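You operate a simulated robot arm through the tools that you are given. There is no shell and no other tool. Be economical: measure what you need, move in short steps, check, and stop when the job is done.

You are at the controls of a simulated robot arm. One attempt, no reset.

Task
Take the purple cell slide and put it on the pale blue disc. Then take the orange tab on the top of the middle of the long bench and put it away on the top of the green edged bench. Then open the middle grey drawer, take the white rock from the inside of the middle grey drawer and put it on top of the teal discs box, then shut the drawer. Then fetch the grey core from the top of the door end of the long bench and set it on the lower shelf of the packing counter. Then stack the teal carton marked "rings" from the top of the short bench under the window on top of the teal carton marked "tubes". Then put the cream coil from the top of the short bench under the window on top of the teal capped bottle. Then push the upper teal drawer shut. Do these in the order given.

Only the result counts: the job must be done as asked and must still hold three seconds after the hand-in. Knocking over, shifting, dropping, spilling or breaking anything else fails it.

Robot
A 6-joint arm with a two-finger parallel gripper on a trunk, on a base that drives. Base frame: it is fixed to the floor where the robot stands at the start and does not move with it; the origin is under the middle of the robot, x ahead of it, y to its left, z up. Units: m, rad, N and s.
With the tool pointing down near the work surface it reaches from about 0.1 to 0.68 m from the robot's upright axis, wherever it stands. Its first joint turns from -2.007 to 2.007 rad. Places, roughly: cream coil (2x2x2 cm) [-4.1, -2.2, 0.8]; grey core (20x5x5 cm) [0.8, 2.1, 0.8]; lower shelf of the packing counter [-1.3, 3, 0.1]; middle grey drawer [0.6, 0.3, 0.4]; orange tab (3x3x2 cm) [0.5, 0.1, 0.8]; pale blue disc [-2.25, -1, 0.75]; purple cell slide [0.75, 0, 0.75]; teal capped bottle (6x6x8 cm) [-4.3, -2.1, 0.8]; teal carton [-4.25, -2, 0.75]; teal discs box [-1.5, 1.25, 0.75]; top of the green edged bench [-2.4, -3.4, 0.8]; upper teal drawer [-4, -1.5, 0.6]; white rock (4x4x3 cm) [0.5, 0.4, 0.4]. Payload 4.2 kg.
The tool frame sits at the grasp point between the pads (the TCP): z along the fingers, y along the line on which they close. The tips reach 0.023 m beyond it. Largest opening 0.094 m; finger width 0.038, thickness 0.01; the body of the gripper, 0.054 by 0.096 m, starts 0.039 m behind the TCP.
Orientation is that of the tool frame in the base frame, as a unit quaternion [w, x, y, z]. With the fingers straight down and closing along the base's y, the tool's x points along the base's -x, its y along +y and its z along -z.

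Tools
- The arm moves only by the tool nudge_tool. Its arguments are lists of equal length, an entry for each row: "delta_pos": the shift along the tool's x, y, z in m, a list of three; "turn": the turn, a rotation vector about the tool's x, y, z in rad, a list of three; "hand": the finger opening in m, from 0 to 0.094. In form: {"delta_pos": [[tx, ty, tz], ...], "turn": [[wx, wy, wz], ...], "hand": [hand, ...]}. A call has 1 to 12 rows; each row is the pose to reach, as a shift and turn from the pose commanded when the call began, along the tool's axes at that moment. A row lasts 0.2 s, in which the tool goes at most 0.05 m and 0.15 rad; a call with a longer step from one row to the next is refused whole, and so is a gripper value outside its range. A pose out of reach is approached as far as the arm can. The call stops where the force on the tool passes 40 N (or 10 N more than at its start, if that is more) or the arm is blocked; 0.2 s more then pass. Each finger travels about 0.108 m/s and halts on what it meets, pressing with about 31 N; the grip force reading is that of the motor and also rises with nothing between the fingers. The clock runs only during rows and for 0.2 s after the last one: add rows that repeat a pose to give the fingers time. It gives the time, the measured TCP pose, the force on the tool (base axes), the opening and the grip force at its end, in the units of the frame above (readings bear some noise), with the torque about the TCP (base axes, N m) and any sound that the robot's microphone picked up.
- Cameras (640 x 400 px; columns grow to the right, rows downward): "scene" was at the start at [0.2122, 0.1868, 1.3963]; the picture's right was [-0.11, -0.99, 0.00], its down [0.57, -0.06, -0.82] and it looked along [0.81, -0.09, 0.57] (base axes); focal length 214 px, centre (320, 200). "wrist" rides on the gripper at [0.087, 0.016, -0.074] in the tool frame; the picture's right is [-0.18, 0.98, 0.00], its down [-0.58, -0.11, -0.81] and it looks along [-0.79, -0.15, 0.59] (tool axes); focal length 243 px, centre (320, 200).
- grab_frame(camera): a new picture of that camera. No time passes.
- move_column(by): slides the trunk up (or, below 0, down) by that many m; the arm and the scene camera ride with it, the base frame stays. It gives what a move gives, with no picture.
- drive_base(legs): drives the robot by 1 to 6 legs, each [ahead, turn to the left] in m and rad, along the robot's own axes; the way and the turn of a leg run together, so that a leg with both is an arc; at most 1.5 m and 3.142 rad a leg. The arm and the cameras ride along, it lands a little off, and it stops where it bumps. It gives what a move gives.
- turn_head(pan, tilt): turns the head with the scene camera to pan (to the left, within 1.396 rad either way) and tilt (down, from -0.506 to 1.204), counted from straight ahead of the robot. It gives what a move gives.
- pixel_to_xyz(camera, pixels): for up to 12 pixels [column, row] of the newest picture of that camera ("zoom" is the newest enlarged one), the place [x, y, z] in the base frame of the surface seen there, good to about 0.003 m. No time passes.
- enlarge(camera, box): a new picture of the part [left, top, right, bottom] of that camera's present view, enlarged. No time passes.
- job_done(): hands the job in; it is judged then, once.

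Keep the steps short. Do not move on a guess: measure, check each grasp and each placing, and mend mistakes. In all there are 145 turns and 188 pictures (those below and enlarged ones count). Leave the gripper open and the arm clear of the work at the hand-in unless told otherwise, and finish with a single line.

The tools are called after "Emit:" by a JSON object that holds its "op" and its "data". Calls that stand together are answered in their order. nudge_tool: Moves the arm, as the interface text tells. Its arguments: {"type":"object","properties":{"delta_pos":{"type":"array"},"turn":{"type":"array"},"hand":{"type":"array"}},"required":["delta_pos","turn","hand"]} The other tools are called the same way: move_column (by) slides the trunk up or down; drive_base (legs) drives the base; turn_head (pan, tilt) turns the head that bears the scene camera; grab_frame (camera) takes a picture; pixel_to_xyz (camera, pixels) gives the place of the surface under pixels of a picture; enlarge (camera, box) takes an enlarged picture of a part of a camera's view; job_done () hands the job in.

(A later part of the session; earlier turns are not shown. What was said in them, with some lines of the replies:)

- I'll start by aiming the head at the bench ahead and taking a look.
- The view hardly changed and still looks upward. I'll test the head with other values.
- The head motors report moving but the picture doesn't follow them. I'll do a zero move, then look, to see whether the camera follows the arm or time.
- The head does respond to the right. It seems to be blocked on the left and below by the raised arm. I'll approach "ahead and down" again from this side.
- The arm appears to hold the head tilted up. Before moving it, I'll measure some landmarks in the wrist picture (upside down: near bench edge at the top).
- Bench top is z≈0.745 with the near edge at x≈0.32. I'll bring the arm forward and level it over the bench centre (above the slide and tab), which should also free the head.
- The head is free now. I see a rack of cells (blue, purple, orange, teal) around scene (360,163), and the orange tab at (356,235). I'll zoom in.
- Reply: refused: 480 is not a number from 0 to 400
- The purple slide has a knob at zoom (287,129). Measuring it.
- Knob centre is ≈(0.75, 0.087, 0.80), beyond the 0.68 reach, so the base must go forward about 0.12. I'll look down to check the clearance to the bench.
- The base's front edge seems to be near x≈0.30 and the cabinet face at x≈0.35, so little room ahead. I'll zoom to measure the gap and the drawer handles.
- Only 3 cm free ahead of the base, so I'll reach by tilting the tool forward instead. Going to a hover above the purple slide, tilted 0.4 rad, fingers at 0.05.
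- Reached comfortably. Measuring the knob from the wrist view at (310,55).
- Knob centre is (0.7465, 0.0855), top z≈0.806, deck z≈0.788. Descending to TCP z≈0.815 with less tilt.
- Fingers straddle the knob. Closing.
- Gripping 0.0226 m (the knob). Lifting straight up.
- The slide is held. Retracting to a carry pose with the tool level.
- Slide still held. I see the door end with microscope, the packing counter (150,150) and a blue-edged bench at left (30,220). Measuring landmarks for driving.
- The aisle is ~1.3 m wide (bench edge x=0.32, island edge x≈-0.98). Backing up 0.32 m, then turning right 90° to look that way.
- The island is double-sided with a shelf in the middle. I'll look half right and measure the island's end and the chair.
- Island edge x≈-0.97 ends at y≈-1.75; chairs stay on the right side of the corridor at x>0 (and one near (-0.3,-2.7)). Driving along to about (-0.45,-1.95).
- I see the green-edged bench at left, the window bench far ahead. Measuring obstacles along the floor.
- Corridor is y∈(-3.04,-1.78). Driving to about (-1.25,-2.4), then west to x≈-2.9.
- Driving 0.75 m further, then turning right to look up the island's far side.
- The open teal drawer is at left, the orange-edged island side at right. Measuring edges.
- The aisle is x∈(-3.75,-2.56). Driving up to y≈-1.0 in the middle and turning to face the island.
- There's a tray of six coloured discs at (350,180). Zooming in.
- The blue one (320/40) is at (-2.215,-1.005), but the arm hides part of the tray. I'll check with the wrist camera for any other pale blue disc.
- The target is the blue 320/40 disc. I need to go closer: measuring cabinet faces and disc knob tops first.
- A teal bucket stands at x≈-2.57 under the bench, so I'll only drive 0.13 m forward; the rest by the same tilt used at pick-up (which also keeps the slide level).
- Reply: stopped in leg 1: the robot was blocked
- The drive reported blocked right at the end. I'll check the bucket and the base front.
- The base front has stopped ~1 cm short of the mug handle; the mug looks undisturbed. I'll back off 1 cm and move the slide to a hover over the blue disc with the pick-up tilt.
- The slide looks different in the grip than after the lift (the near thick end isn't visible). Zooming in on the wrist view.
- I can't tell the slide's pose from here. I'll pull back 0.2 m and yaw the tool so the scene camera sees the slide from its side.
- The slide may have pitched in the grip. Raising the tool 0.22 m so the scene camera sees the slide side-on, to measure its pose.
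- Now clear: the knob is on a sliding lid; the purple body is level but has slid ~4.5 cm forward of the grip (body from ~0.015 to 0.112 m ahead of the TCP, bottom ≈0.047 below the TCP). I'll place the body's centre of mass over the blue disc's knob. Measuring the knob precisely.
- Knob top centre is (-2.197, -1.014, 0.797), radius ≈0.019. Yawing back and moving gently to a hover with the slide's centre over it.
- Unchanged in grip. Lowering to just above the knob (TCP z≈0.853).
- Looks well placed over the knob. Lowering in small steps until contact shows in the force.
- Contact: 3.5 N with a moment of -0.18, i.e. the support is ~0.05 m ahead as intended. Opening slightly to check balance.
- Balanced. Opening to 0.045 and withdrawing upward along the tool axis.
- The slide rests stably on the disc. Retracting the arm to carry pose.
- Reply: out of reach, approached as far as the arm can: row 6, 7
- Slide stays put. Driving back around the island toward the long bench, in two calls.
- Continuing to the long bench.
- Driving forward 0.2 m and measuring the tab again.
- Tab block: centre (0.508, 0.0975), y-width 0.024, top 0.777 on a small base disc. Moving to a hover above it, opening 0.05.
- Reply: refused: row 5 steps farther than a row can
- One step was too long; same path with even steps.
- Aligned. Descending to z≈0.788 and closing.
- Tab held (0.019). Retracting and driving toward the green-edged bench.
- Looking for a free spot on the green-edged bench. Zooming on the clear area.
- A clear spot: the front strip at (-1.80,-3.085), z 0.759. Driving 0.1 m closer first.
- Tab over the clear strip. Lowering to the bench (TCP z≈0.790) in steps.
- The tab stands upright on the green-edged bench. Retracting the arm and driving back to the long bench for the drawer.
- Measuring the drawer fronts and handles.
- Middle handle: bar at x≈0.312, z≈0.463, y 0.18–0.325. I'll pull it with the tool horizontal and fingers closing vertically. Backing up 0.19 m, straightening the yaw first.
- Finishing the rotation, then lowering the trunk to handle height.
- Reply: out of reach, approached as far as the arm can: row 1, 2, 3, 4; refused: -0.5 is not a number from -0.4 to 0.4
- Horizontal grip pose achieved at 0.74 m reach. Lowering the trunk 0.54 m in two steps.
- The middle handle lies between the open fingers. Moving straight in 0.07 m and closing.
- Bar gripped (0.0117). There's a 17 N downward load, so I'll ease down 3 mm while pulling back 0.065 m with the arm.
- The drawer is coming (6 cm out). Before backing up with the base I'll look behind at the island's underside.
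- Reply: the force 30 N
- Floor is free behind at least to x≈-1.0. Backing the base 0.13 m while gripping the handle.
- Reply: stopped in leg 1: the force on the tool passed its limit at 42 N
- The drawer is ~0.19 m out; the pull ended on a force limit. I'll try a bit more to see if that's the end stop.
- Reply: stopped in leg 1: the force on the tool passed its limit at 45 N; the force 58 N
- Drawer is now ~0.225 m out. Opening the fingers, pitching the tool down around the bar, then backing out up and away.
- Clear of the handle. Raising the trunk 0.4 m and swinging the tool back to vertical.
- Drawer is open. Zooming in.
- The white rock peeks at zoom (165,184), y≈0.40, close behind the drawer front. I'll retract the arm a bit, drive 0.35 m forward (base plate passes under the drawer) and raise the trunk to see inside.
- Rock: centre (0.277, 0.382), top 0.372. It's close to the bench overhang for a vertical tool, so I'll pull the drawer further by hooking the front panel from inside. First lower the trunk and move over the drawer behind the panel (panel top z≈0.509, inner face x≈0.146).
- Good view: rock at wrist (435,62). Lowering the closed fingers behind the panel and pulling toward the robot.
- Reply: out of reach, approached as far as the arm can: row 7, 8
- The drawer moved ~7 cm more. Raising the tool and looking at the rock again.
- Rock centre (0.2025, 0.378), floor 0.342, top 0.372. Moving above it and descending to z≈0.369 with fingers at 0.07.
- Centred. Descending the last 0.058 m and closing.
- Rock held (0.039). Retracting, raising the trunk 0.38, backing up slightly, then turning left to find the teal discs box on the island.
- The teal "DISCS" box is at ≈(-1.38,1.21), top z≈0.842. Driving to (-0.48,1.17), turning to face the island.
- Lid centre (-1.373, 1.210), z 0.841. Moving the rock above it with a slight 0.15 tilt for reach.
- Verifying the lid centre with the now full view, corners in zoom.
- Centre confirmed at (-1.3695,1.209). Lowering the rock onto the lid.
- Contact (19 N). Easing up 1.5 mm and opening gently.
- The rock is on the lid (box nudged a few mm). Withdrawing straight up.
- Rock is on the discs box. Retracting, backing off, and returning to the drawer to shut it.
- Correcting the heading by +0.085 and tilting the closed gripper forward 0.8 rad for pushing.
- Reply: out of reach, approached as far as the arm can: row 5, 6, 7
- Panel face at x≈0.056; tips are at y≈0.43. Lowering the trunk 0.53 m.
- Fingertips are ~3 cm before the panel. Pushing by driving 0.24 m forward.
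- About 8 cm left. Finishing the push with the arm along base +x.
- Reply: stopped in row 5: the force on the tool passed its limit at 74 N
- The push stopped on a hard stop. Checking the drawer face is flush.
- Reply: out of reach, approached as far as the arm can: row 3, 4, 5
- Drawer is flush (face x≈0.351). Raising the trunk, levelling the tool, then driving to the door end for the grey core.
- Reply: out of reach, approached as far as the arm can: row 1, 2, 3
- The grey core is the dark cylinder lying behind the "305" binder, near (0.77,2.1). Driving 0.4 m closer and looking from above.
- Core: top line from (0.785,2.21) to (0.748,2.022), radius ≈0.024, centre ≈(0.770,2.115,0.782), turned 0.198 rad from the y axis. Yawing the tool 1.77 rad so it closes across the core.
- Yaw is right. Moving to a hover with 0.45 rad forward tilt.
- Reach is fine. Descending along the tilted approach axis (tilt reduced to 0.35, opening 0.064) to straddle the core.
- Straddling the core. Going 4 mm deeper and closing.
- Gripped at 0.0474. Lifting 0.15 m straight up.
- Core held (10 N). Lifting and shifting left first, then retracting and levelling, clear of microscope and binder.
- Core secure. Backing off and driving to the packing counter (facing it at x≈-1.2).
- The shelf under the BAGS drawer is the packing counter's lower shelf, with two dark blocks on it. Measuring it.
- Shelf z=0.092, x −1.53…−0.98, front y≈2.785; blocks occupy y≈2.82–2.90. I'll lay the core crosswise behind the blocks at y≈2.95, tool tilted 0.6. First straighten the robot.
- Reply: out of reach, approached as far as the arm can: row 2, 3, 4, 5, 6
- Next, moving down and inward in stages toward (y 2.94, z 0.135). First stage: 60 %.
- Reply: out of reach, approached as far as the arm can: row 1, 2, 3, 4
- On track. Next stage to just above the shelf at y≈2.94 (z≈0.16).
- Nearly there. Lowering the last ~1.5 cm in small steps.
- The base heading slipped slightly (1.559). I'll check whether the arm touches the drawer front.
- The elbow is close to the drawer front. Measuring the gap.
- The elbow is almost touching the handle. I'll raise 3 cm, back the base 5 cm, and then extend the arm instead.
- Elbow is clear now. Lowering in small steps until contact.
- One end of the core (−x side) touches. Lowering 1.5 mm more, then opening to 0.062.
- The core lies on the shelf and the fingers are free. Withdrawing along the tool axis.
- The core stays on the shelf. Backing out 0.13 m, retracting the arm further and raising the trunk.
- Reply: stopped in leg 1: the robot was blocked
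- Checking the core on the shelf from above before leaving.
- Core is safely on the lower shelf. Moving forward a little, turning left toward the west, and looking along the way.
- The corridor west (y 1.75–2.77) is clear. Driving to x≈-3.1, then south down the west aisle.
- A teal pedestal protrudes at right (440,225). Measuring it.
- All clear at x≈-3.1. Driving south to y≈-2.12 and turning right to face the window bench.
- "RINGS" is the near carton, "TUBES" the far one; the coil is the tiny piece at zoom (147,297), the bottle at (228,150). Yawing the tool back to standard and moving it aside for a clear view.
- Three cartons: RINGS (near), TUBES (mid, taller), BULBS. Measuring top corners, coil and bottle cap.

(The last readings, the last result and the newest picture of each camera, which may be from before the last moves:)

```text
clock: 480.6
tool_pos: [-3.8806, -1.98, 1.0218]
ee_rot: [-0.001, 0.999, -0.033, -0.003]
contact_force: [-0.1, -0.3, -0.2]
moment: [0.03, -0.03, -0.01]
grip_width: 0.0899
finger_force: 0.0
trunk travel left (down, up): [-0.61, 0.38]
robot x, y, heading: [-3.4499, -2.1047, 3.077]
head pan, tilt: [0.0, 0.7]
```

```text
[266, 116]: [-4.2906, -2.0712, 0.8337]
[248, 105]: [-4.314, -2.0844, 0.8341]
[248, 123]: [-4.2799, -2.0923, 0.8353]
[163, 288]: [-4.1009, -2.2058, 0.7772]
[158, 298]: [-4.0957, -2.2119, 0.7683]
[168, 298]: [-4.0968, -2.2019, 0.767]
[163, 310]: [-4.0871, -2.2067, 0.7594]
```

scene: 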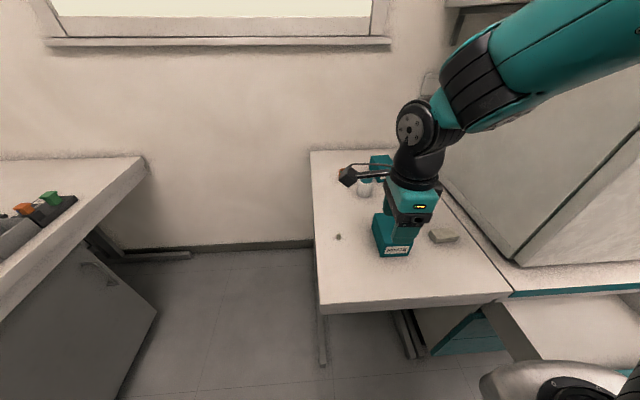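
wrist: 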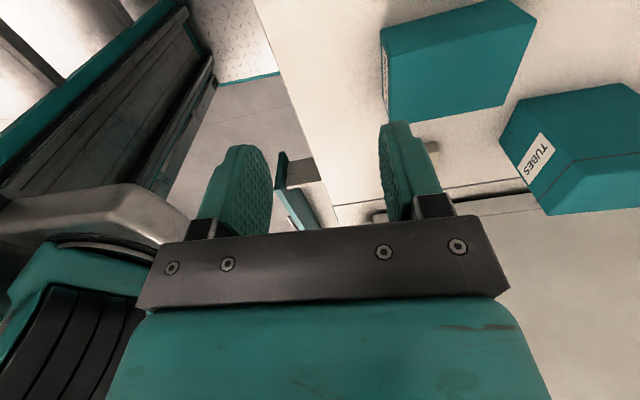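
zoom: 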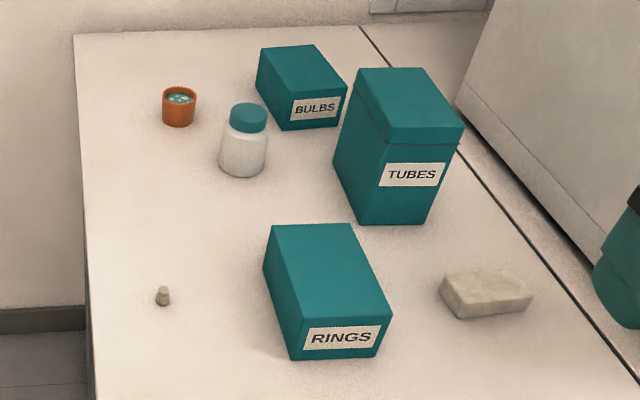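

RINGS: centre (-4.0755,-2.068), 0.071 wide in y, top 0.819. TUBES: centre (-4.234,-1.950), top 0.889. Checking the bench edge and legs for driving closer.

Emit:
{"op": "grab_frame", "data": {"camera": "scene"}}

Emit:
{"op": "pixel_to_xyz", "data": {"camera": "scene", "pixels": [[322, 362], [402, 345], [415, 352], [320, 310], [420, 300], [500, 292], [440, 350], [370, 340]]}}

```text
48 pictures are left
```

scene: 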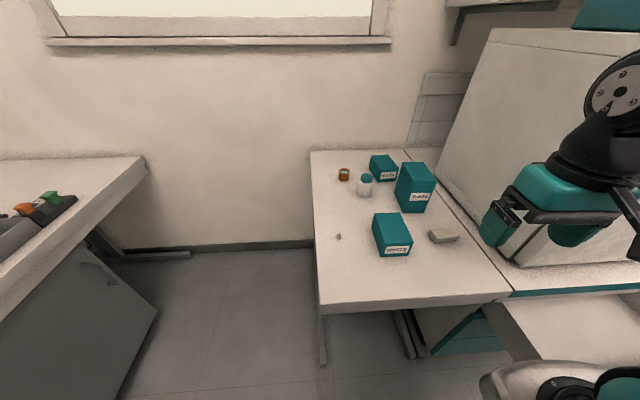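

```text
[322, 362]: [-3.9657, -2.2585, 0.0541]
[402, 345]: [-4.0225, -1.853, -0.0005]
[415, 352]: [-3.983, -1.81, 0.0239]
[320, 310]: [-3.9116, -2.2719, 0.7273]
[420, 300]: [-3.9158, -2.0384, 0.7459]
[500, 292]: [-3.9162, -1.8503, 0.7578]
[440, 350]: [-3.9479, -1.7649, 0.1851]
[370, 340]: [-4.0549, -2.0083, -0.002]
```

Bench edge is x=-3.915. Driving 0.08 m closer and straightening the heading.

Emit:
{"op": "drive_base", "data": {"legs": [[0.08, 0.063]]}}

```text
clock: 481.6
tool_pos: [-3.967, -2.0051, 1.0227]
ee_rot: [0.0, 1.0, -0.003, -0.003]
contact_force: [0.2, 0.3, 0.5]
moment: [0.0, 0.0, -0.02]
grip_width: 0.09
finger_force: 0.0
trunk travel left (down, up): [-0.61, 0.38]
robot x, y, heading: [-3.5318, -2.1017, -3.137]
head pan, tilt: [0.0, 0.7]
```

Emit:
{"op": "nudge_tool", "data": {"delta_pos": [[-0.027, 0.016, 0.03], [-0.054, 0.032, 0.06], [-0.08, 0.048, 0.09], [-0.107, 0.0637, 0.1207], [-0.107, 0.0637, 0.1207]], "turn": [[0, -0.04, 0], [0, -0.08, 0], [0, -0.12, 0], [0, -0.15, 0], [0, -0.15, 0]], "hand": [0.094, 0.094, 0.094, 0.094, 0.094]}}

Emit:
{"op": "grab_frame", "data": {"camera": "wrist"}}

Emit:
{"op": "enlarge", "data": {"camera": "scene", "box": [310, 160, 470, 280]}}

```text
clock: 482.8
tool_pos: [-4.0756, -2.0677, 0.8987]
ee_rot: [0.0, 0.997, -0.004, -0.079]
contact_force: [0.5, 0.2, 0.3]
moment: [0.02, -0.03, 0.0]
grip_width: 0.0939
finger_force: 0.1
trunk travel left (down, up): [-0.61, 0.38]
robot x, y, heading: [-3.5313, -2.1028, -3.144]
head pan, tilt: [0.0, 0.7]
```

```text
47 pictures are left
```

wrist: 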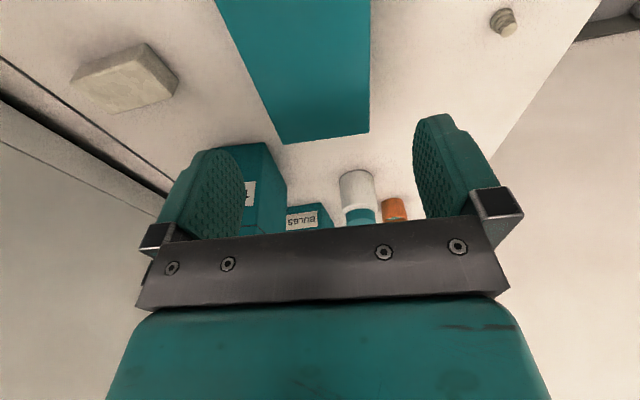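

```text
3.33 times, centred on (390, 220) of scene
```

zoom: 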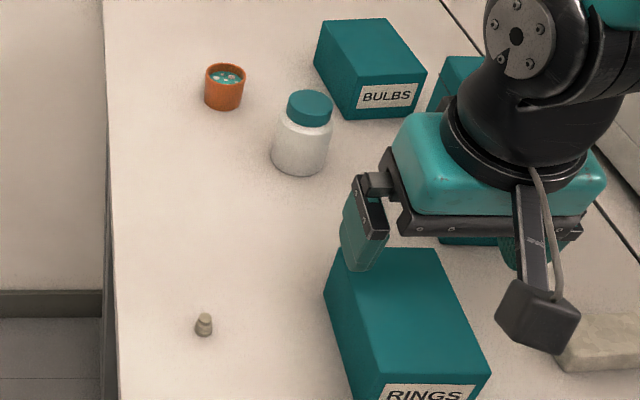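

Well centred. Descending 0.104 m straight down around the carton and closing.

Emit:
{"op": "nudge_tool", "data": {"delta_pos": [[0.0055, 0, 0.034], [0.011, 0, 0.068], [0.0164, 0, 0.1027], [0.0164, 0, 0.1027], [0.0164, 0, 0.1027], [0.0164, 0, 0.1027]], "turn": [[0, 0, 0], [0, 0, 0], [0, 0, 0], [0, 0, 0], [0, 0, 0], [0, 0, 0]], "hand": [0.094, 0.094, 0.094, 0.094, 0.05, 0.05]}}

Emit:
{"op": "nudge_tool", "data": {"delta_pos": [[-0.005, 0, -0.03], [-0.012, 0, -0.07], [-0.019, 0, -0.12], [-0.0265, 0, -0.165], [-0.0265, 0, -0.165]], "turn": [[0, 0, 0], [0, 0, 0], [0, 0, 0], [0, 0, 0], [0, 0, 0]], "hand": [0.04, 0.04, 0.04, 0.04, 0.04]}}

Emit:
{"op": "enlarge", "data": {"camera": "scene", "box": [310, 130, 490, 265]}}

```text
clock: 484.2
tool_pos: [-4.0758, -2.0696, 0.7976]
ee_rot: [0.0, 0.997, -0.004, -0.078]
contact_force: [-0.5, -0.5, 0.1]
moment: [0.0, 0.0, 0.03]
grip_width: 0.0746
finger_force: 30.7
trunk travel left (down, up): [-0.61, 0.38]
robot x, y, heading: [-3.5308, -2.103, -3.141]
head pan, tilt: [0.0, 0.7]
```

```text
refused: row 3 steps farther than a row can; nothing moved
```

```text
2.96 times, centred on (400, 198) of scene
```

zoom: 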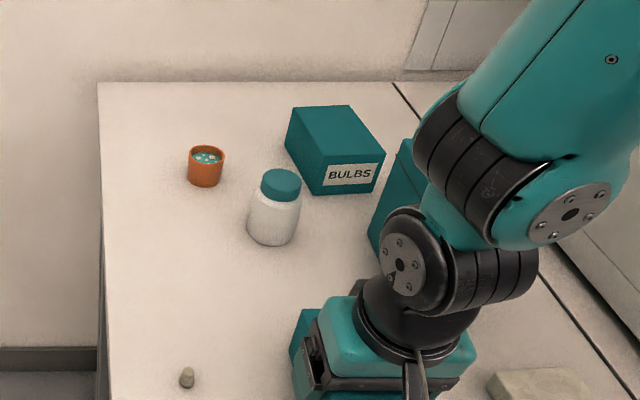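

Gripped (0.0746). Lifting in shorter steps.

Emit:
{"op": "nudge_tool", "data": {"delta_pos": [[-0.005, 0, -0.03], [-0.012, 0, -0.073], [-0.0187, 0, -0.117], [-0.0265, 0, -0.165], [-0.0265, 0, -0.165]], "turn": [[0, 0, 0], [0, 0, 0], [0, 0, 0], [0, 0, 0], [0, 0, 0]], "hand": [0.04, 0.04, 0.04, 0.04, 0.04]}}

Emit:
{"op": "enlarge", "data": {"camera": "scene", "box": [310, 110, 490, 245]}}

```text
clock: 485.4
tool_pos: [-4.0762, -2.0685, 0.963]
ee_rot: [0.0, 0.997, -0.004, -0.078]
contact_force: [0.0, 0.3, -1.4]
moment: [0.02, -0.01, -0.01]
grip_width: 0.0747
finger_force: 31.1
trunk travel left (down, up): [-0.61, 0.38]
robot x, y, heading: [-3.5298, -2.1023, -3.14]
head pan, tilt: [0.0, 0.7]
```

```text
2.96 times, centred on (400, 178) of scene
```

zoom: 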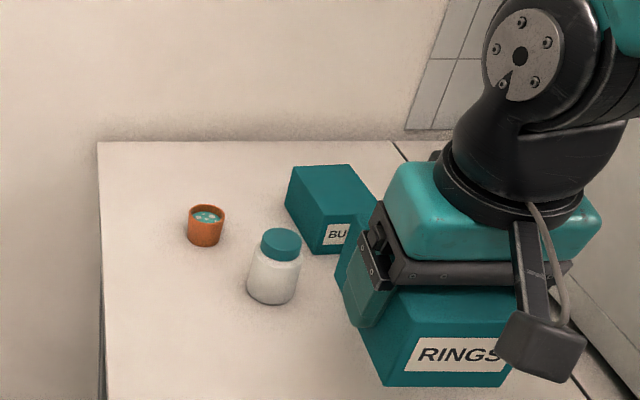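

Carton held. Moving over TUBES.

Emit:
{"op": "nudge_tool", "data": {"delta_pos": [[-0.032, -0.023, 0.001], [-0.063, -0.047, 0.005], [-0.095, -0.07, 0.009], [-0.126, -0.094, 0.013], [-0.158, -0.117, 0.0178], [-0.158, -0.117, 0.0178]], "turn": [[0, 0, 0], [0, 0, 0], [0, 0, 0], [0, 0, 0], [0, 0, 0], [0, 0, 0]], "hand": [0.04, 0.04, 0.04, 0.04, 0.04, 0.04]}}

Emit:
{"op": "enlarge", "data": {"camera": "scene", "box": [340, 100, 500, 235]}}

Emit:
{"op": "grab_frame", "data": {"camera": "wrist"}}

```text
clock: 486.8
tool_pos: [-4.2364, -1.95, 0.9731]
ee_rot: [0.0, 0.997, -0.003, -0.078]
contact_force: [-0.4, -1.5, -1.1]
moment: [-0.03, -0.01, 0.01]
grip_width: 0.0747
finger_force: 31.1
trunk travel left (down, up): [-0.61, 0.38]
robot x, y, heading: [-3.5305, -2.1044, -3.139]
head pan, tilt: [0.0, 0.7]
```

```text
2.96 times, centred on (420, 168) of scene
```

zoom: 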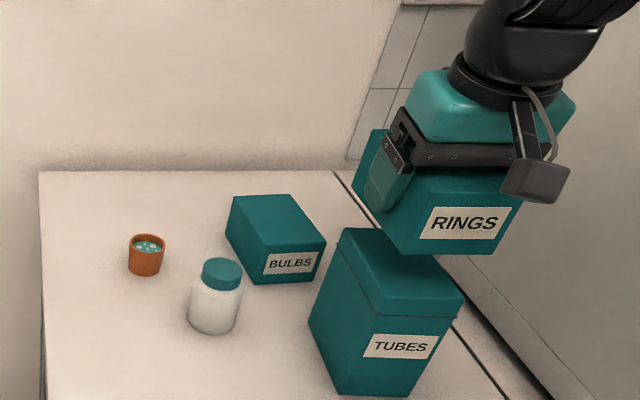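

```text
42 pictures are left
```

wrist: 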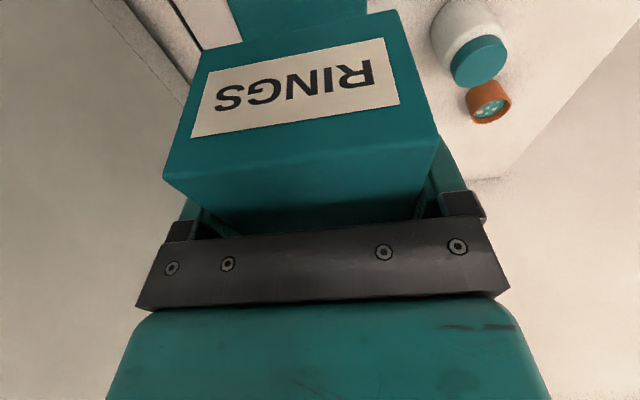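

Measuring TUBES' near top edge once more, then lowering to 1.5 cm above it.

Emit:
{"op": "pixel_to_xyz", "data": {"camera": "zoom", "pixels": [[345, 236], [378, 308], [456, 292], [400, 280]]}}

Emit:
{"op": "nudge_tool", "data": {"delta_pos": [[0.0025, 0, 0.015], [0.0047, 0, 0.03], [0.0047, 0, 0.03]], "turn": [[0, 0, 0], [0, 0, 0], [0, 0, 0]], "hand": [0.04, 0.04, 0.04]}}

Emit:
{"op": "enlarge", "data": {"camera": "scene", "box": [380, 120, 500, 220]}}

```text
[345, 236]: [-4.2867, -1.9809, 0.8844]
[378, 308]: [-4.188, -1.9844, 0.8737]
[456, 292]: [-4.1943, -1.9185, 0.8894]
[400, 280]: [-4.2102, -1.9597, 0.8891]
```

```text
clock: 487.6
tool_pos: [-4.234, -1.9493, 0.9411]
ee_rot: [0.0, 0.997, -0.003, -0.077]
contact_force: [-0.4, 0.8, -0.9]
moment: [-0.01, -0.01, -0.03]
grip_width: 0.0748
finger_force: 31.3
trunk travel left (down, up): [-0.61, 0.38]
robot x, y, heading: [-3.5286, -2.0997, -3.139]
head pan, tilt: [0.0, 0.7]
```

```text
4.00 times, centred on (440, 170) of scene
```

zoom: 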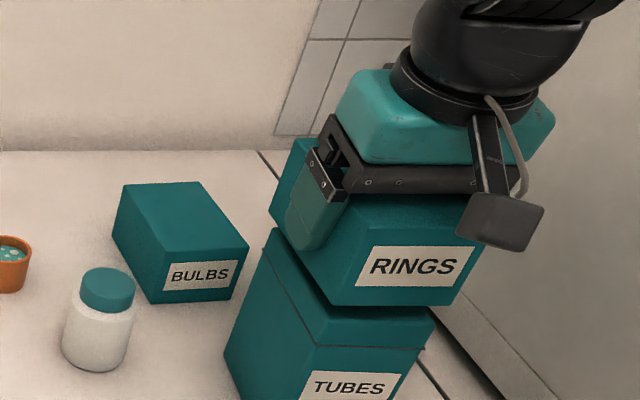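

Aligned. Lowering 1.2 cm, then a little more until contact.

Emit:
{"op": "nudge_tool", "data": {"delta_pos": [[0.0009, 0, 0.006], [0.0018, 0, 0.0115], [0.0018, 0, 0.0115]], "turn": [[0, 0, 0], [0, 0, 0], [0, 0, 0]], "hand": [0.04, 0.04, 0.04]}}

Emit:
{"op": "nudge_tool", "data": {"delta_pos": [[0.0002, 0, 0.0015], [0.0004, 0, 0.0025], [0.0004, 0, 0.0025]], "turn": [[0, 0, 0], [0, 0, 0], [0, 0, 0]], "hand": [0.04, 0.04, 0.04]}}

```text
clock: 488.4
tool_pos: [-4.2347, -1.9495, 0.9307]
ee_rot: [0.001, 0.997, -0.003, -0.078]
contact_force: [0.4, 0.6, -0.8]
moment: [-0.01, 0.01, -0.01]
grip_width: 0.0745
finger_force: 31.0
trunk travel left (down, up): [-0.61, 0.38]
robot x, y, heading: [-3.5283, -2.1022, -3.143]
head pan, tilt: [0.0, 0.7]
```

```text
clock: 489.2
tool_pos: [-4.2332, -1.9501, 0.9272]
ee_rot: [0.0, 0.997, -0.003, -0.078]
contact_force: [-1.2, 1.0, -1.1]
moment: [0.01, -0.03, -0.01]
grip_width: 0.0746
finger_force: 31.2
trunk travel left (down, up): [-0.61, 0.38]
robot x, y, heading: [-3.5289, -2.1031, -3.139]
head pan, tilt: [0.0, 0.7]
5 turns are left
```

Five turns are left, so I'll chain the steps. This turn: settle and release the carton, lift off, drive 5 cm closer, hover over the coil, and look at the stack, the coil and the open drawer.

Emit:
{"op": "nudge_tool", "data": {"delta_pos": [[0.0002, 0, 0.0015], [0.0002, 0, 0.0015], [0.0002, 0, 0.0015], [0.0002, 0, 0.0015], [-0.0044, 0, -0.0276], [-0.0106, 0, -0.067], [-0.0169, 0, -0.1066], [-0.0169, 0, -0.1066]], "turn": [[0, 0, 0], [0, 0, 0], [0, 0, 0], [0, 0, 0], [0, 0, 0], [0, 0, 0], [0, 0, 0], [0, 0, 0]], "hand": [0.04, 0.08, 0.094, 0.094, 0.094, 0.094, 0.094, 0.094]}}

Emit:
{"op": "drive_base", "data": {"legs": [[0.05, 0]]}}

Emit:
{"op": "nudge_tool", "data": {"delta_pos": [[0.0257, 0.032, 0.0133], [0.0515, 0.064, 0.0266], [0.077, 0.096, 0.04], [0.103, 0.128, 0.053], [0.129, 0.16, 0.0665], [0.154, 0.1915, 0.08], [0.18, 0.2235, 0.093], [0.206, 0.2554, 0.1063], [0.206, 0.2554, 0.1063]], "turn": [[0, 0, 0], [0, 0, 0], [0, 0, 0], [0, 0, 0], [0, 0, 0], [0, 0, 0], [0, 0, 0], [0, 0, 0], [0, 0, 0]], "hand": [0.06, 0.04, 0.04, 0.04, 0.04, 0.04, 0.04, 0.04, 0.04]}}

Emit:
{"op": "enlarge", "data": {"camera": "scene", "box": [300, 120, 500, 270]}}

Emit:
{"op": "grab_frame", "data": {"camera": "wrist"}}

Emit:
{"op": "turn_head", "data": {"pan": -0.9, "tilt": 0.8}}

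Emit:
{"op": "grab_frame", "data": {"camera": "scene"}}

```text
clock: 491.0
tool_pos: [-4.2318, -1.9501, 1.0349]
ee_rot: [-0.001, 0.997, -0.003, -0.077]
contact_force: [-0.2, -0.6, -0.5]
moment: [-0.02, 0.03, 0.04]
grip_width: 0.094
finger_force: 0.0
trunk travel left (down, up): [-0.61, 0.38]
robot x, y, heading: [-3.5298, -2.1031, -3.142]
head pan, tilt: [0.0, 0.7]
```

```text
clock: 492.0
tool_pos: [-4.2835, -1.9494, 1.0346]
ee_rot: [0.0, 0.997, -0.004, -0.078]
contact_force: [-0.2, 0.8, 0.7]
moment: [-0.02, -0.01, 0.02]
grip_width: 0.0941
finger_force: 0.0
trunk travel left (down, up): [-0.61, 0.38]
robot x, y, heading: [-3.5834, -2.0982, -3.146]
head pan, tilt: [0.0, 0.7]
```

```text
clock: 494.0
tool_pos: [-4.0958, -2.2038, 0.9]
ee_rot: [-0.001, 0.997, -0.003, -0.078]
contact_force: [0.0, -0.7, -0.4]
moment: [0.04, -0.01, 0.02]
grip_width: 0.0399
finger_force: 0.0
trunk travel left (down, up): [-0.61, 0.38]
robot x, y, heading: [-3.58, -2.1021, 3.137]
head pan, tilt: [0.0, 0.7]
```

```text
2.67 times, centred on (400, 195) of scene
```

zoom: 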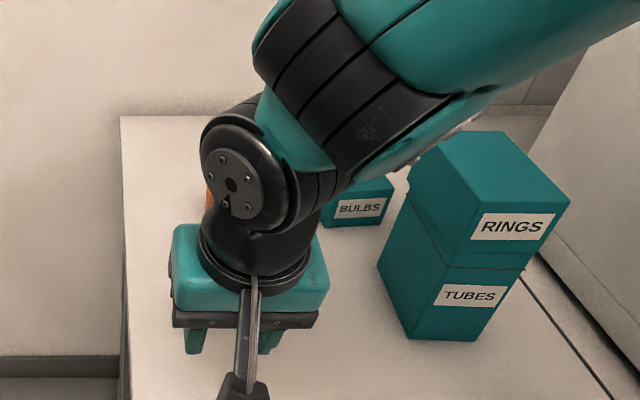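

```text
39 pictures are left
```

wrist: 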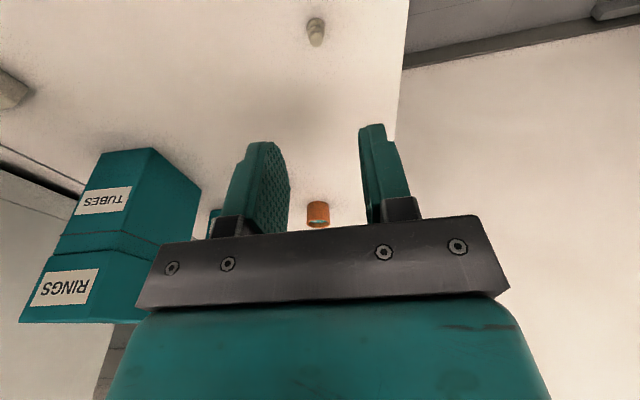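

```text
clock: 495.2
tool_pos: [-4.0978, -2.204, 0.9006]
ee_rot: [-0.001, 0.997, -0.003, -0.077]
contact_force: [0.5, -0.3, 0.4]
moment: [0.01, 0.0, -0.02]
grip_width: 0.0399
finger_force: 0.0
trunk travel left (down, up): [-0.61, 0.38]
robot x, y, heading: [-3.578, -2.0989, -3.14]
head pan, tilt: [-0.901, 0.799]
```

```text
38 pictures are left
4 turns are left
```

scene: 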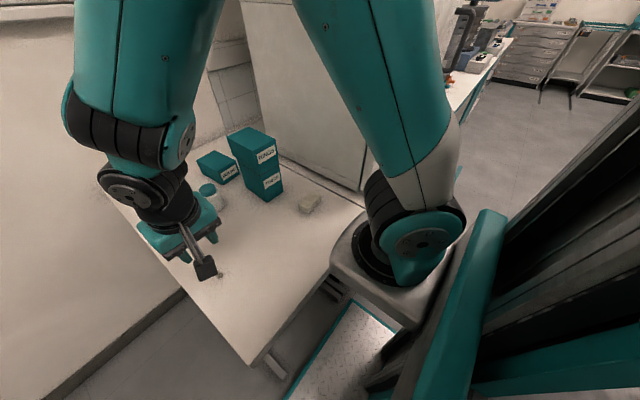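

The stack is good. This turn: descend on the coil, grip, lift, and carry it to a hover over the bottle cap, then look.

Emit:
{"op": "nudge_tool", "data": {"delta_pos": [[0.0056, 0.0025, 0.038], [0.0112, 0.0025, 0.076], [0.0155, 0.0025, 0.104], [0.0168, 0.0025, 0.113], [0.0168, 0.0025, 0.113]], "turn": [[0, 0, 0], [0, 0, 0], [0, 0, 0], [0, 0, 0], [0, 0, 0]], "hand": [0.04, 0.04, 0.04, 0.04, 0.04]}}

Emit:
{"op": "enlarge", "data": {"camera": "wrist", "box": [200, 80, 440, 230]}}

Emit:
{"op": "nudge_tool", "data": {"delta_pos": [[0, 0, 0], [0, 0, 0], [0, 0, 0]], "turn": [[0, 0, 0], [0, 0, 0], [0, 0, 0]], "hand": [0, 0, 0]}}

Emit:
{"op": "nudge_tool", "data": {"delta_pos": [[-0.006, 0, -0.038], [-0.012, 0, -0.076], [-0.0179, 0, -0.1135], [-0.0179, 0, -0.1135]], "turn": [[0, 0, 0], [0, 0, 0], [0, 0, 0], [0, 0, 0]], "hand": [0, 0, 0, 0]}}

Emit:
{"op": "nudge_tool", "data": {"delta_pos": [[-0.0334, -0.019, -0.004], [-0.067, -0.038, -0.004], [-0.1, -0.0574, -0.001], [-0.134, -0.0765, 0.004], [-0.167, -0.0957, 0.008], [-0.2005, -0.1148, 0.0113], [-0.2005, -0.1148, 0.0113]], "turn": [[0, 0, 0], [0, 0, 0], [0, 0, 0], [0, 0, 0], [0, 0, 0], [0, 0, 0], [0, 0, 0]], "hand": [0, 0, 0, 0, 0, 0, 0]}}

Emit:
{"op": "enlarge", "data": {"camera": "wrist", "box": [200, 0, 440, 240]}}

Emit:
{"op": "turn_head", "data": {"pan": -0.05, "tilt": 0.7}}

Emit:
{"op": "enlarge", "data": {"camera": "scene", "box": [300, 120, 460, 240]}}

```text
clock: 496.5
tool_pos: [-4.0998, -2.2095, 0.7857]
ee_rot: [0.001, 0.997, -0.004, -0.079]
contact_force: [7.2, 3.1, 31.0]
moment: [0.64, -0.67, -0.05]
grip_width: 0.0402
finger_force: 0.1
trunk travel left (down, up): [-0.61, 0.38]
robot x, y, heading: [-3.58, -2.1004, 3.142]
head pan, tilt: [-0.901, 0.799]
stopped in row 5: the force on the tool passed its limit at 42 N (the readings are from after the stop); the commanded pose is now the measured one
```

```text
2.67 times, centred on (320, 155) of wrist
```

zoom: 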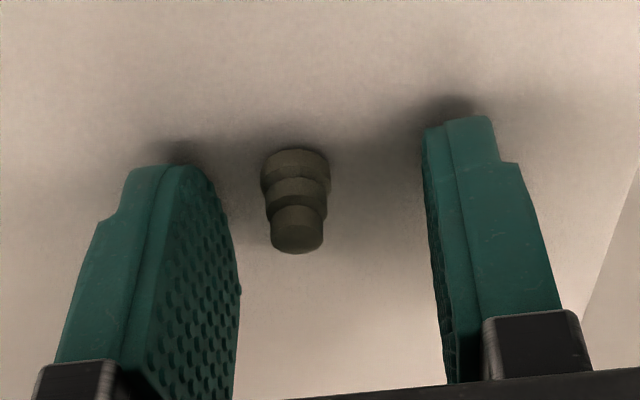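

```text
clock: 496.9
tool_pos: [-4.1012, -2.2076, 0.7858]
ee_rot: [0.0, 0.997, -0.005, -0.08]
contact_force: [3.3, 4.9, 24.8]
moment: [0.14, -0.45, 0.07]
grip_width: 0.0095
finger_force: 30.3
trunk travel left (down, up): [-0.61, 0.38]
robot x, y, heading: [-3.5776, -2.1035, 3.145]
head pan, tilt: [-0.901, 0.799]
stopped in row 1: the force on the tool passed its limit at 84 N (the readings are from after the stop); the commanded pose is now the measured one
```

```text
clock: 497.9
tool_pos: [-4.101, -2.2072, 0.8991]
ee_rot: [0.0, 0.997, -0.003, -0.079]
contact_force: [-0.5, -0.3, 0.0]
moment: [-0.01, -0.01, -0.03]
grip_width: 0.009
finger_force: 31.6
trunk travel left (down, up): [-0.61, 0.38]
robot x, y, heading: [-3.58, -2.1013, 3.144]
head pan, tilt: [-0.901, 0.799]
```

```text
clock: 499.5
tool_pos: [-4.3009, -2.0944, 0.9192]
ee_rot: [0.0, 0.997, -0.004, -0.079]
contact_force: [0.1, 0.8, -0.5]
moment: [0.01, 0.03, 0.01]
grip_width: 0.0087
finger_force: 31.1
trunk travel left (down, up): [-0.61, 0.38]
robot x, y, heading: [-3.5768, -2.1012, 3.137]
head pan, tilt: [-0.901, 0.799]
```

```text
1.67 times, centred on (320, 120) of wrist
```

zoom: 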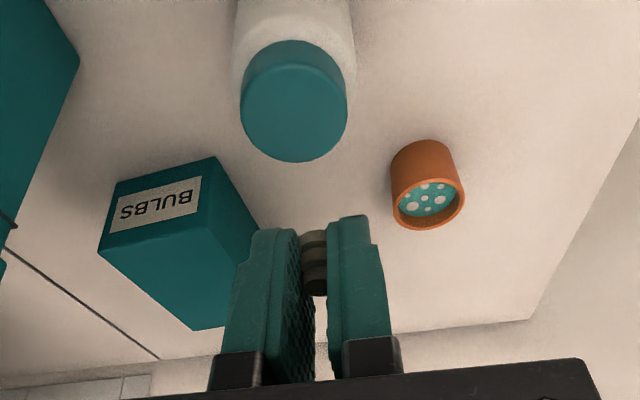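

```text
clock: 500.6
tool_pos: [-4.3, -2.0941, 0.9197]
ee_rot: [-0.001, 0.997, -0.004, -0.079]
contact_force: [0.4, -0.2, 0.3]
moment: [0.04, -0.02, 0.02]
grip_width: 0.0089
finger_force: 30.8
trunk travel left (down, up): [-0.61, 0.38]
robot x, y, heading: [-3.5795, -2.1014, 3.14]
head pan, tilt: [-0.051, 0.7]
```

```text
3.33 times, centred on (380, 180) of scene
3 turns are left
```

zoom: 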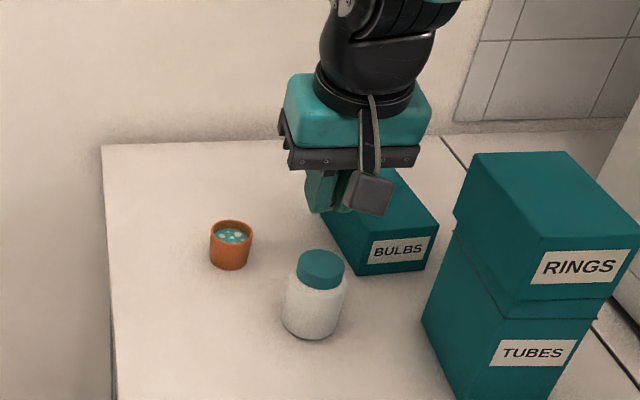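

Coil held. This turn: place it on the cap, release, retract, then drive round to the open teal drawer and lower the closed, tilted gripper in front of it, with pictures.

Emit:
{"op": "nudge_tool", "data": {"delta_pos": [[0.003, -0.0018, 0.018], [0.006, -0.0036, 0.036], [0.0095, -0.0036, 0.0537], [0.0095, -0.0036, 0.0537]], "turn": [[0, 0, 0], [0, 0, 0], [0, 0, 0], [0, 0, 0]], "hand": [0, 0, 0, 0]}}

Emit:
{"op": "nudge_tool", "data": {"delta_pos": [[0.0003, 0, 0.002], [0.0006, 0, 0.0035], [0.0006, 0, 0.0035]], "turn": [[0, 0, 0], [0, 0, 0], [0, 0, 0]], "hand": [0, 0, 0]}}

Emit:
{"op": "nudge_tool", "data": {"delta_pos": [[0, 0, 0], [0, 0, 0], [0, 0, 0], [-0.0015, 0, -0.01], [-0.0047, 0, -0.03], [-0.0094, 0, -0.06], [-0.0156, 0, -0.0987], [-0.0156, 0, -0.0987]], "turn": [[0, 0, 0], [0, 0, 0], [0, 0, 0], [0, 0, 0], [0, 0, 0], [0, 0, 0], [0, 0, 0], [0, 0, 0]], "hand": [0.02, 0.035, 0.035, 0.035, 0.035, 0.035, 0.035, 0.035]}}

Emit:
{"op": "nudge_tool", "data": {"delta_pos": [[0.037, 0, -0.01], [0.074, 0, -0.02], [0.112, 0, -0.03], [0.149, 0, -0.04], [0.186, 0, -0.05], [0.2232, 0, -0.0606], [0.2232, 0, -0.0606]], "turn": [[0, 0.026, 0], [0, 0.052, 0], [0, 0.078, 0], [0, 0.104, 0], [0, 0.13, 0], [0, 0.156, 0], [0, 0.156, 0]], "hand": [0.035, 0.035, 0.035, 0.035, 0.035, 0.035, 0.035]}}

Emit:
{"op": "enlarge", "data": {"camera": "scene", "box": [300, 120, 460, 240]}}

Emit:
{"op": "drive_base", "data": {"legs": [[-0.45, 0], [0, -1.571], [0.44, 0], [0, 1.571]]}}

Emit:
{"op": "nudge_tool", "data": {"delta_pos": [[0, 0, 0], [0, 0, 0], [0, 0, 0], [0, 0, 0], [0, 0, 0], [0, 0, 0], [0, 0, 0]], "turn": [[0, -0.13, 0], [0, -0.26, 0], [0, -0.39, 0], [0, -0.52, 0], [0, -0.65, 0], [0, -0.78, 0], [0, -0.8, 0]], "hand": [0, 0, 0, 0, 0, 0, 0]}}

Emit:
{"op": "turn_head", "data": {"pan": 0.0, "tilt": 0.75}}

Emit:
{"op": "grab_frame", "data": {"camera": "scene"}}

Emit:
{"op": "pixel_to_xyz", "data": {"camera": "scene", "pixels": [[200, 250], [250, 250], [300, 250], [350, 250], [400, 250], [200, 290], [250, 290], [300, 290], [350, 290], [400, 290], [300, 270], [350, 310]]}}

Emit:
{"op": "move_column", "data": {"by": -0.39}}

Emit:
{"op": "turn_head", "data": {"pan": 0.0, "tilt": 0.55}}

Emit:
{"op": "grab_frame", "data": {"camera": "scene"}}

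Emit:
{"op": "pixel_to_xyz", "data": {"camera": "scene", "pixels": [[200, 200], [250, 200], [300, 200], [350, 200], [400, 200], [200, 240], [250, 240], [300, 240], [350, 240], [400, 240], [250, 160], [300, 160]]}}

```text
clock: 501.6
tool_pos: [-4.2993, -2.0887, 0.8645]
ee_rot: [0.0, 0.997, -0.005, -0.08]
contact_force: [0.3, -0.3, 0.3]
moment: [0.0, 0.0, 0.0]
grip_width: 0.009
finger_force: 30.7
trunk travel left (down, up): [-0.61, 0.38]
robot x, y, heading: [-3.5815, -2.1008, 3.138]
head pan, tilt: [-0.051, 0.7]
```

```text
clock: 502.4
tool_pos: [-4.2977, -2.0879, 0.8613]
ee_rot: [-0.001, 0.997, -0.005, -0.08]
contact_force: [0.4, 0.8, -1.4]
moment: [0.02, -0.02, 0.0]
grip_width: 0.009
finger_force: 31.2
trunk travel left (down, up): [-0.61, 0.38]
robot x, y, heading: [-3.5802, -2.0986, 3.141]
head pan, tilt: [-0.051, 0.7]
```

```text
clock: 504.2
tool_pos: [-4.2988, -2.0844, 0.9645]
ee_rot: [0.001, 0.997, -0.005, -0.079]
contact_force: [-0.5, 0.0, 0.6]
moment: [0.03, 0.0, 0.01]
grip_width: 0.0349
finger_force: 0.0
trunk travel left (down, up): [-0.61, 0.38]
robot x, y, heading: [-3.5802, -2.102, 3.143]
head pan, tilt: [-0.051, 0.7]
```

```text
clock: 505.8
tool_pos: [-4.0679, -2.0898, 0.9865]
ee_rot: [0.0, 1.0, -0.004, -0.002]
contact_force: [0.1, -0.5, -0.3]
moment: [0.0, -0.01, 0.01]
grip_width: 0.0348
finger_force: 0.1
trunk travel left (down, up): [-0.61, 0.38]
robot x, y, heading: [-3.5801, -2.1009, 3.144]
head pan, tilt: [-0.051, 0.7]
```

```text
3.33 times, centred on (380, 180) of scene
```

zoom: 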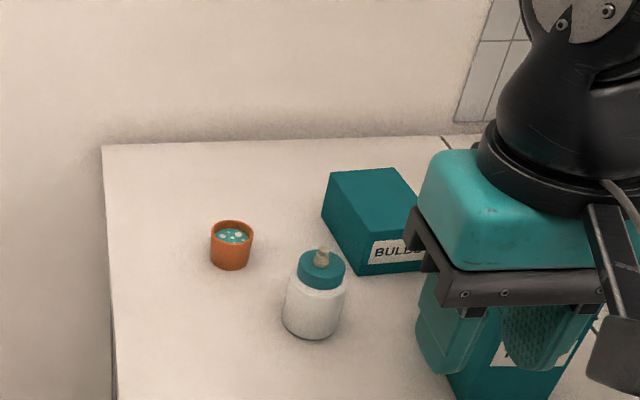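

```text
clock: 518.5
tool_pos: [-3.6245, -1.6507, 0.9866]
ee_rot: [0.0, 1.0, 0.002, -0.001]
contact_force: [0.7, -0.7, 0.9]
moment: [0.0, 0.02, 0.02]
grip_width: 0.0352
finger_force: 0.0
trunk travel left (down, up): [-0.61, 0.38]
robot x, y, heading: [-3.1404, -1.6607, -3.129]
head pan, tilt: [-0.051, 0.7]
```

```text
clock: 520.1
tool_pos: [-3.6782, -1.6881, 1.0309]
ee_rot: [0.001, 0.921, 0.002, -0.391]
contact_force: [-0.1, 0.9, -1.0]
moment: [0.0, 0.03, 0.03]
grip_width: 0.0
finger_force: 31.0
out of reach, approached as far as the arm can: row 3, 4, 5, 6, 7
trunk travel left (down, up): [-0.61, 0.38]
robot x, y, heading: [-3.1379, -1.6569, -3.131]
head pan, tilt: [-0.051, 0.7]
```

```text
clock: 520.7
tool_pos: [-3.68, -1.6881, 1.0305]
ee_rot: [0.0, 0.921, 0.001, -0.39]
contact_force: [-0.3, -0.1, -0.2]
moment: [0.0, 0.01, 0.01]
grip_width: 0.0001
finger_force: 30.7
trunk travel left (down, up): [-0.61, 0.38]
robot x, y, heading: [-3.1341, -1.6593, -3.125]
head pan, tilt: [0.0, 0.75]
```

```text
33 pictures are left
```

scene: 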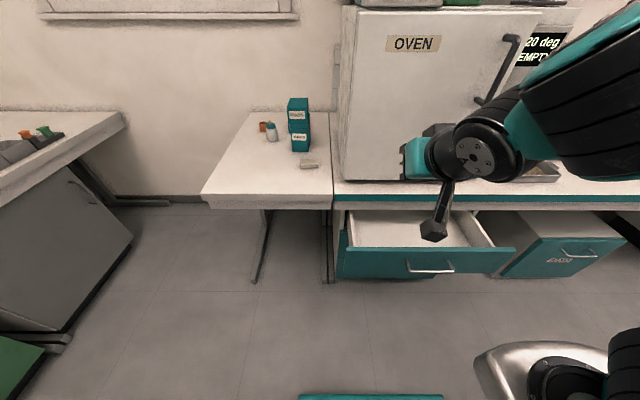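

```text
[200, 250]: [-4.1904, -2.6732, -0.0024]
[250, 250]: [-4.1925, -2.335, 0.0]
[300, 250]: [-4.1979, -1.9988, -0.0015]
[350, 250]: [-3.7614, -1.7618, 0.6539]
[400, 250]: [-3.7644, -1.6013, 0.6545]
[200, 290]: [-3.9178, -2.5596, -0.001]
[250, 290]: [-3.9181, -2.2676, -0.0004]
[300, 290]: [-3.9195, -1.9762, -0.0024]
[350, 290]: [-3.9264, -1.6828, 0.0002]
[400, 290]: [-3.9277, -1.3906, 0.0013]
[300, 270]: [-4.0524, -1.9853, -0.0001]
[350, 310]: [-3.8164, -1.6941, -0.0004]
```

```text
clock: 524.5
tool_pos: [-3.6793, -1.6888, 0.6397]
ee_rot: [-0.001, 0.921, 0.0, -0.389]
contact_force: [-0.3, 0.4, -0.4]
moment: [-0.01, 0.02, 0.0]
grip_width: 0.0
finger_force: 31.6
trunk travel left (down, up): [-0.22, 0.77]
robot x, y, heading: [-3.1345, -1.6581, -3.125]
head pan, tilt: [0.0, 0.75]
```

```text
clock: 525.2
tool_pos: [-3.6789, -1.6876, 0.6389]
ee_rot: [0.0, 0.921, 0.001, -0.39]
contact_force: [0.1, 0.2, 0.8]
moment: [0.02, -0.01, -0.03]
grip_width: 0.0002
finger_force: 31.2
trunk travel left (down, up): [-0.22, 0.77]
robot x, y, heading: [-3.1363, -1.6613, -3.133]
head pan, tilt: [0.0, 0.55]
```

```text
32 pictures are left
```

scene: 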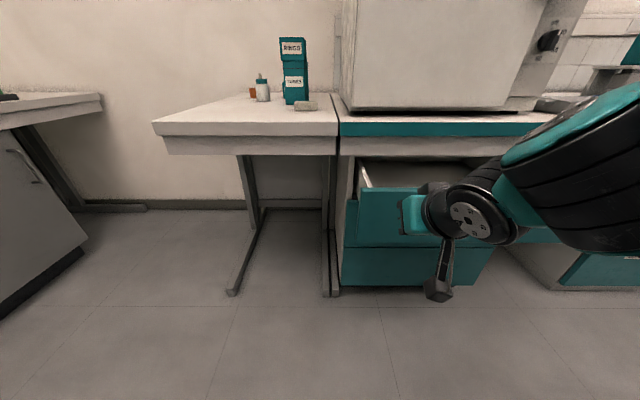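

```text
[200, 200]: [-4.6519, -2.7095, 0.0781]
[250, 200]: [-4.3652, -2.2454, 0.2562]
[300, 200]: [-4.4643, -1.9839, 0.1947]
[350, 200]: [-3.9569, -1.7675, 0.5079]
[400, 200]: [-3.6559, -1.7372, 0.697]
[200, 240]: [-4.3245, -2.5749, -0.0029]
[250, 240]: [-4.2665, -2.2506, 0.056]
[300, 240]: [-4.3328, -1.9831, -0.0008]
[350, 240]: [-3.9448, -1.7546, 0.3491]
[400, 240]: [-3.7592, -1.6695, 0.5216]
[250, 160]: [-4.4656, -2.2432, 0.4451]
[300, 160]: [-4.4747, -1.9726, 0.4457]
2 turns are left
```

The coil sits on the cap and the stack stands. Now shutting the drawer: lower 5 cm, push by driving 0.2 m, finish with the arm until the hard stop, then retreat, open and look.

Emit:
{"op": "move_column", "data": {"by": -0.05}}

Emit:
{"op": "drive_base", "data": {"legs": [[0.2, 0]]}}

Emit:
{"op": "nudge_tool", "data": {"delta_pos": [[-0.0104, 0, 0.0108], [-0.0209, 0, 0.0215], [-0.0313, 0, 0.0323], [-0.0404, 0, 0.0416], [-0.0473, 0, 0.0488], [-0.0543, 0, 0.056], [-0.0612, 0, 0.0632], [-0.0682, 0, 0.0704]], "turn": [[0, 0, 0], [0, 0, 0], [0, 0, 0], [0, 0, 0], [0, 0, 0], [0, 0, 0], [0, 0, 0], [0, 0, 0]], "hand": [0, 0, 0, 0, 0, 0, 0, 0]}}

Emit:
{"op": "nudge_tool", "data": {"delta_pos": [[-0.005, 0, 0.005], [-0.01, 0, 0.01], [-0.015, 0, 0.015]], "turn": [[0, 0, 0], [0, 0, 0], [0, 0, 0]], "hand": [0, 0, 0]}}

Emit:
{"op": "grab_frame", "data": {"camera": "scene"}}

Emit:
{"op": "nudge_tool", "data": {"delta_pos": [[0.014, 0, -0.014], [0.028, 0, -0.028], [0.042, 0, -0.042], [0.042, 0, -0.042]], "turn": [[0, 0, 0], [0, 0, 0], [0, 0, 0], [0, 0, 0]], "hand": [0, 0, 0, 0]}}

Emit:
{"op": "drive_base", "data": {"legs": [[-0.2, 0]]}}

Emit:
{"op": "nudge_tool", "data": {"delta_pos": [[0, 0, 0], [0, 0, 0], [0, 0, 0], [0, 0, 0]], "turn": [[0, 0, 0], [0, 0, 0], [0, 0, 0], [0, 0, 0]], "hand": [0.03, 0.06, 0.08, 0.08]}}

Emit:
{"op": "grab_frame", "data": {"camera": "scene"}}

Emit:
{"op": "pixel_to_xyz", "data": {"camera": "scene", "pixels": [[355, 170], [365, 180], [375, 190], [360, 200], [380, 200], [360, 220], [380, 220], [360, 240], [360, 260], [380, 260], [400, 260], [480, 260]]}}

Emit:
{"op": "enlarge", "data": {"camera": "scene", "box": [320, 120, 560, 300]}}

Emit:
{"op": "enlarge", "data": {"camera": "scene", "box": [220, 20, 340, 120]}}

```text
clock: 526.1
tool_pos: [-3.6791, -1.6874, 0.5878]
ee_rot: [0.0, 0.921, 0.002, -0.39]
contact_force: [-0.2, 0.3, 0.2]
moment: [-0.01, 0.0, -0.03]
grip_width: 0.0
finger_force: 31.2
trunk travel left (down, up): [-0.17, 0.82]
robot x, y, heading: [-3.1342, -1.6607, -3.132]
head pan, tilt: [0.0, 0.55]
```

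```text
clock: 527.7
tool_pos: [-3.8806, -1.6929, 0.5901]
ee_rot: [0.0, 0.921, 0.002, -0.39]
contact_force: [-0.8, -0.6, 0.4]
moment: [-0.02, -0.01, 0.02]
grip_width: 0.0
finger_force: 31.2
trunk travel left (down, up): [-0.17, 0.82]
robot x, y, heading: [-3.3403, -1.6607, -3.127]
head pan, tilt: [0.0, 0.55]
```

```text
clock: 528.5
tool_pos: [-3.9175, -1.6923, 0.5887]
ee_rot: [0.0, 0.922, 0.003, -0.386]
contact_force: [20.7, 0.6, 9.7]
moment: [0.0, 0.2, -0.01]
grip_width: 0.0001
finger_force: 31.5
trunk travel left (down, up): [-0.17, 0.82]
robot x, y, heading: [-3.3349, -1.6628, -3.124]
head pan, tilt: [0.0, 0.55]
stopped in row 4: the force on the tool passed its limit at 76 N (the readings are from after the stop); the commanded pose is now the measured one
```

```text
clock: 528.8
tool_pos: [-3.9188, -1.6928, 0.5886]
ee_rot: [0.001, 0.924, 0.004, -0.383]
contact_force: [15.4, 1.1, 6.9]
moment: [0.01, 0.15, -0.06]
grip_width: 0.0
finger_force: 30.9
trunk travel left (down, up): [-0.17, 0.82]
robot x, y, heading: [-3.3355, -1.6586, -3.13]
head pan, tilt: [0.0, 0.55]
stopped in row 1: the force on the tool passed its limit at 58 N (the readings are from after the stop); the commanded pose is now the measured one
```

```text
31 pictures are left
```

scene: 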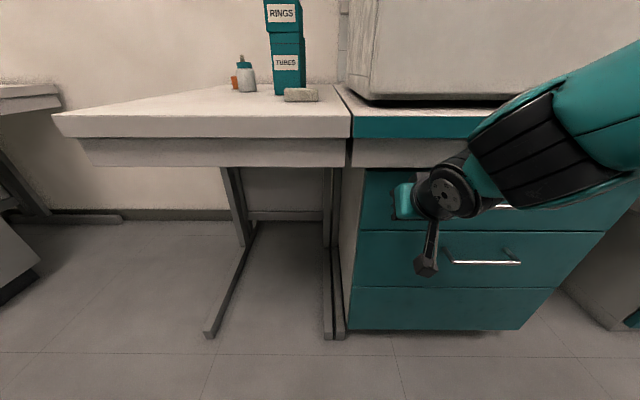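

```text
clock: 529.8
tool_pos: [-3.8683, -1.6972, 0.5952]
ee_rot: [0.001, 0.924, 0.004, -0.384]
contact_force: [-0.7, 0.3, -0.1]
moment: [0.02, 0.0, -0.01]
grip_width: 0.0001
finger_force: 30.9
out of reach, approached as far as the arm can: row 3, 4
trunk travel left (down, up): [-0.17, 0.82]
robot x, y, heading: [-3.3348, -1.6589, -3.125]
head pan, tilt: [0.0, 0.55]
```

```text
clock: 531.4
tool_pos: [-3.6656, -1.6931, 0.5944]
ee_rot: [0.0, 0.924, 0.003, -0.384]
contact_force: [0.0, 0.3, -0.6]
moment: [0.03, 0.01, -0.01]
grip_width: 0.0001
finger_force: 31.1
trunk travel left (down, up): [-0.17, 0.82]
robot x, y, heading: [-3.1354, -1.6562, -3.132]
head pan, tilt: [0.0, 0.55]
```

```text
clock: 532.4
tool_pos: [-3.6654, -1.6933, 0.595]
ee_rot: [0.0, 0.924, 0.003, -0.383]
contact_force: [-0.8, 0.2, 0.3]
moment: [0.02, 0.01, 0.0]
grip_width: 0.0803
finger_force: 0.1
trunk travel left (down, up): [-0.17, 0.82]
robot x, y, heading: [-3.1317, -1.658, -3.127]
head pan, tilt: [0.0, 0.55]
```

```text
30 pictures are left
```

scene: 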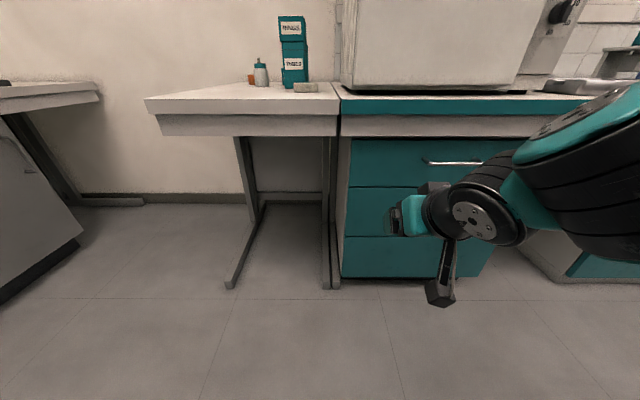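

```text
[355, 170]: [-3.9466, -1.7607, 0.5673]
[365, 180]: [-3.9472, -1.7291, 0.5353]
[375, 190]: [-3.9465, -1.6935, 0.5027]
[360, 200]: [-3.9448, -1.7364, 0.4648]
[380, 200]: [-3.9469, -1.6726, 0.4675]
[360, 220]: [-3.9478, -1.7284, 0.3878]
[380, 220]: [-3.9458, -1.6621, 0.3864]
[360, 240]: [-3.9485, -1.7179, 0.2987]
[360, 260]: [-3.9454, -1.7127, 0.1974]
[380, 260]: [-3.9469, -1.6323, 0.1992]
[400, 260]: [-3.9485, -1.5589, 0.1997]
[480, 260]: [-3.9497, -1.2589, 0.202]
```

```text
2.22 times, centred on (440, 210) of scene
```

zoom: 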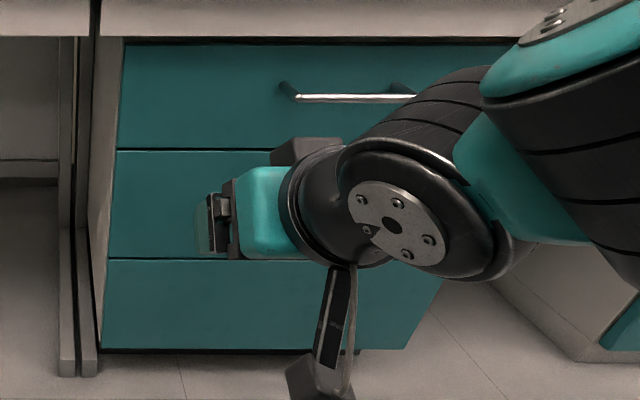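

```text
4.00 times, centred on (280, 70) of scene
1 turns are left
```

zoom: 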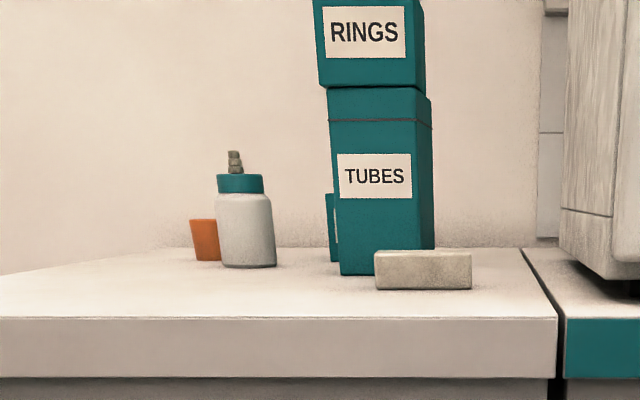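

The upper teal drawer is flush with the fronts below it (x≈-3.947), the coil is on the bottle cap, and RINGS is on TUBES. The gripper is open and clear, so I'm handing in.

Emit:
{"op": "job_done", "data": {}}

```text
The job is handed in.
```

I did all seven tasks in the order given and handed the job in, but two details could count against it: the purple slide's lid slid about 4.5 cm open while I carried it, and the discs box moved about 1 cm when I released the rock on it.
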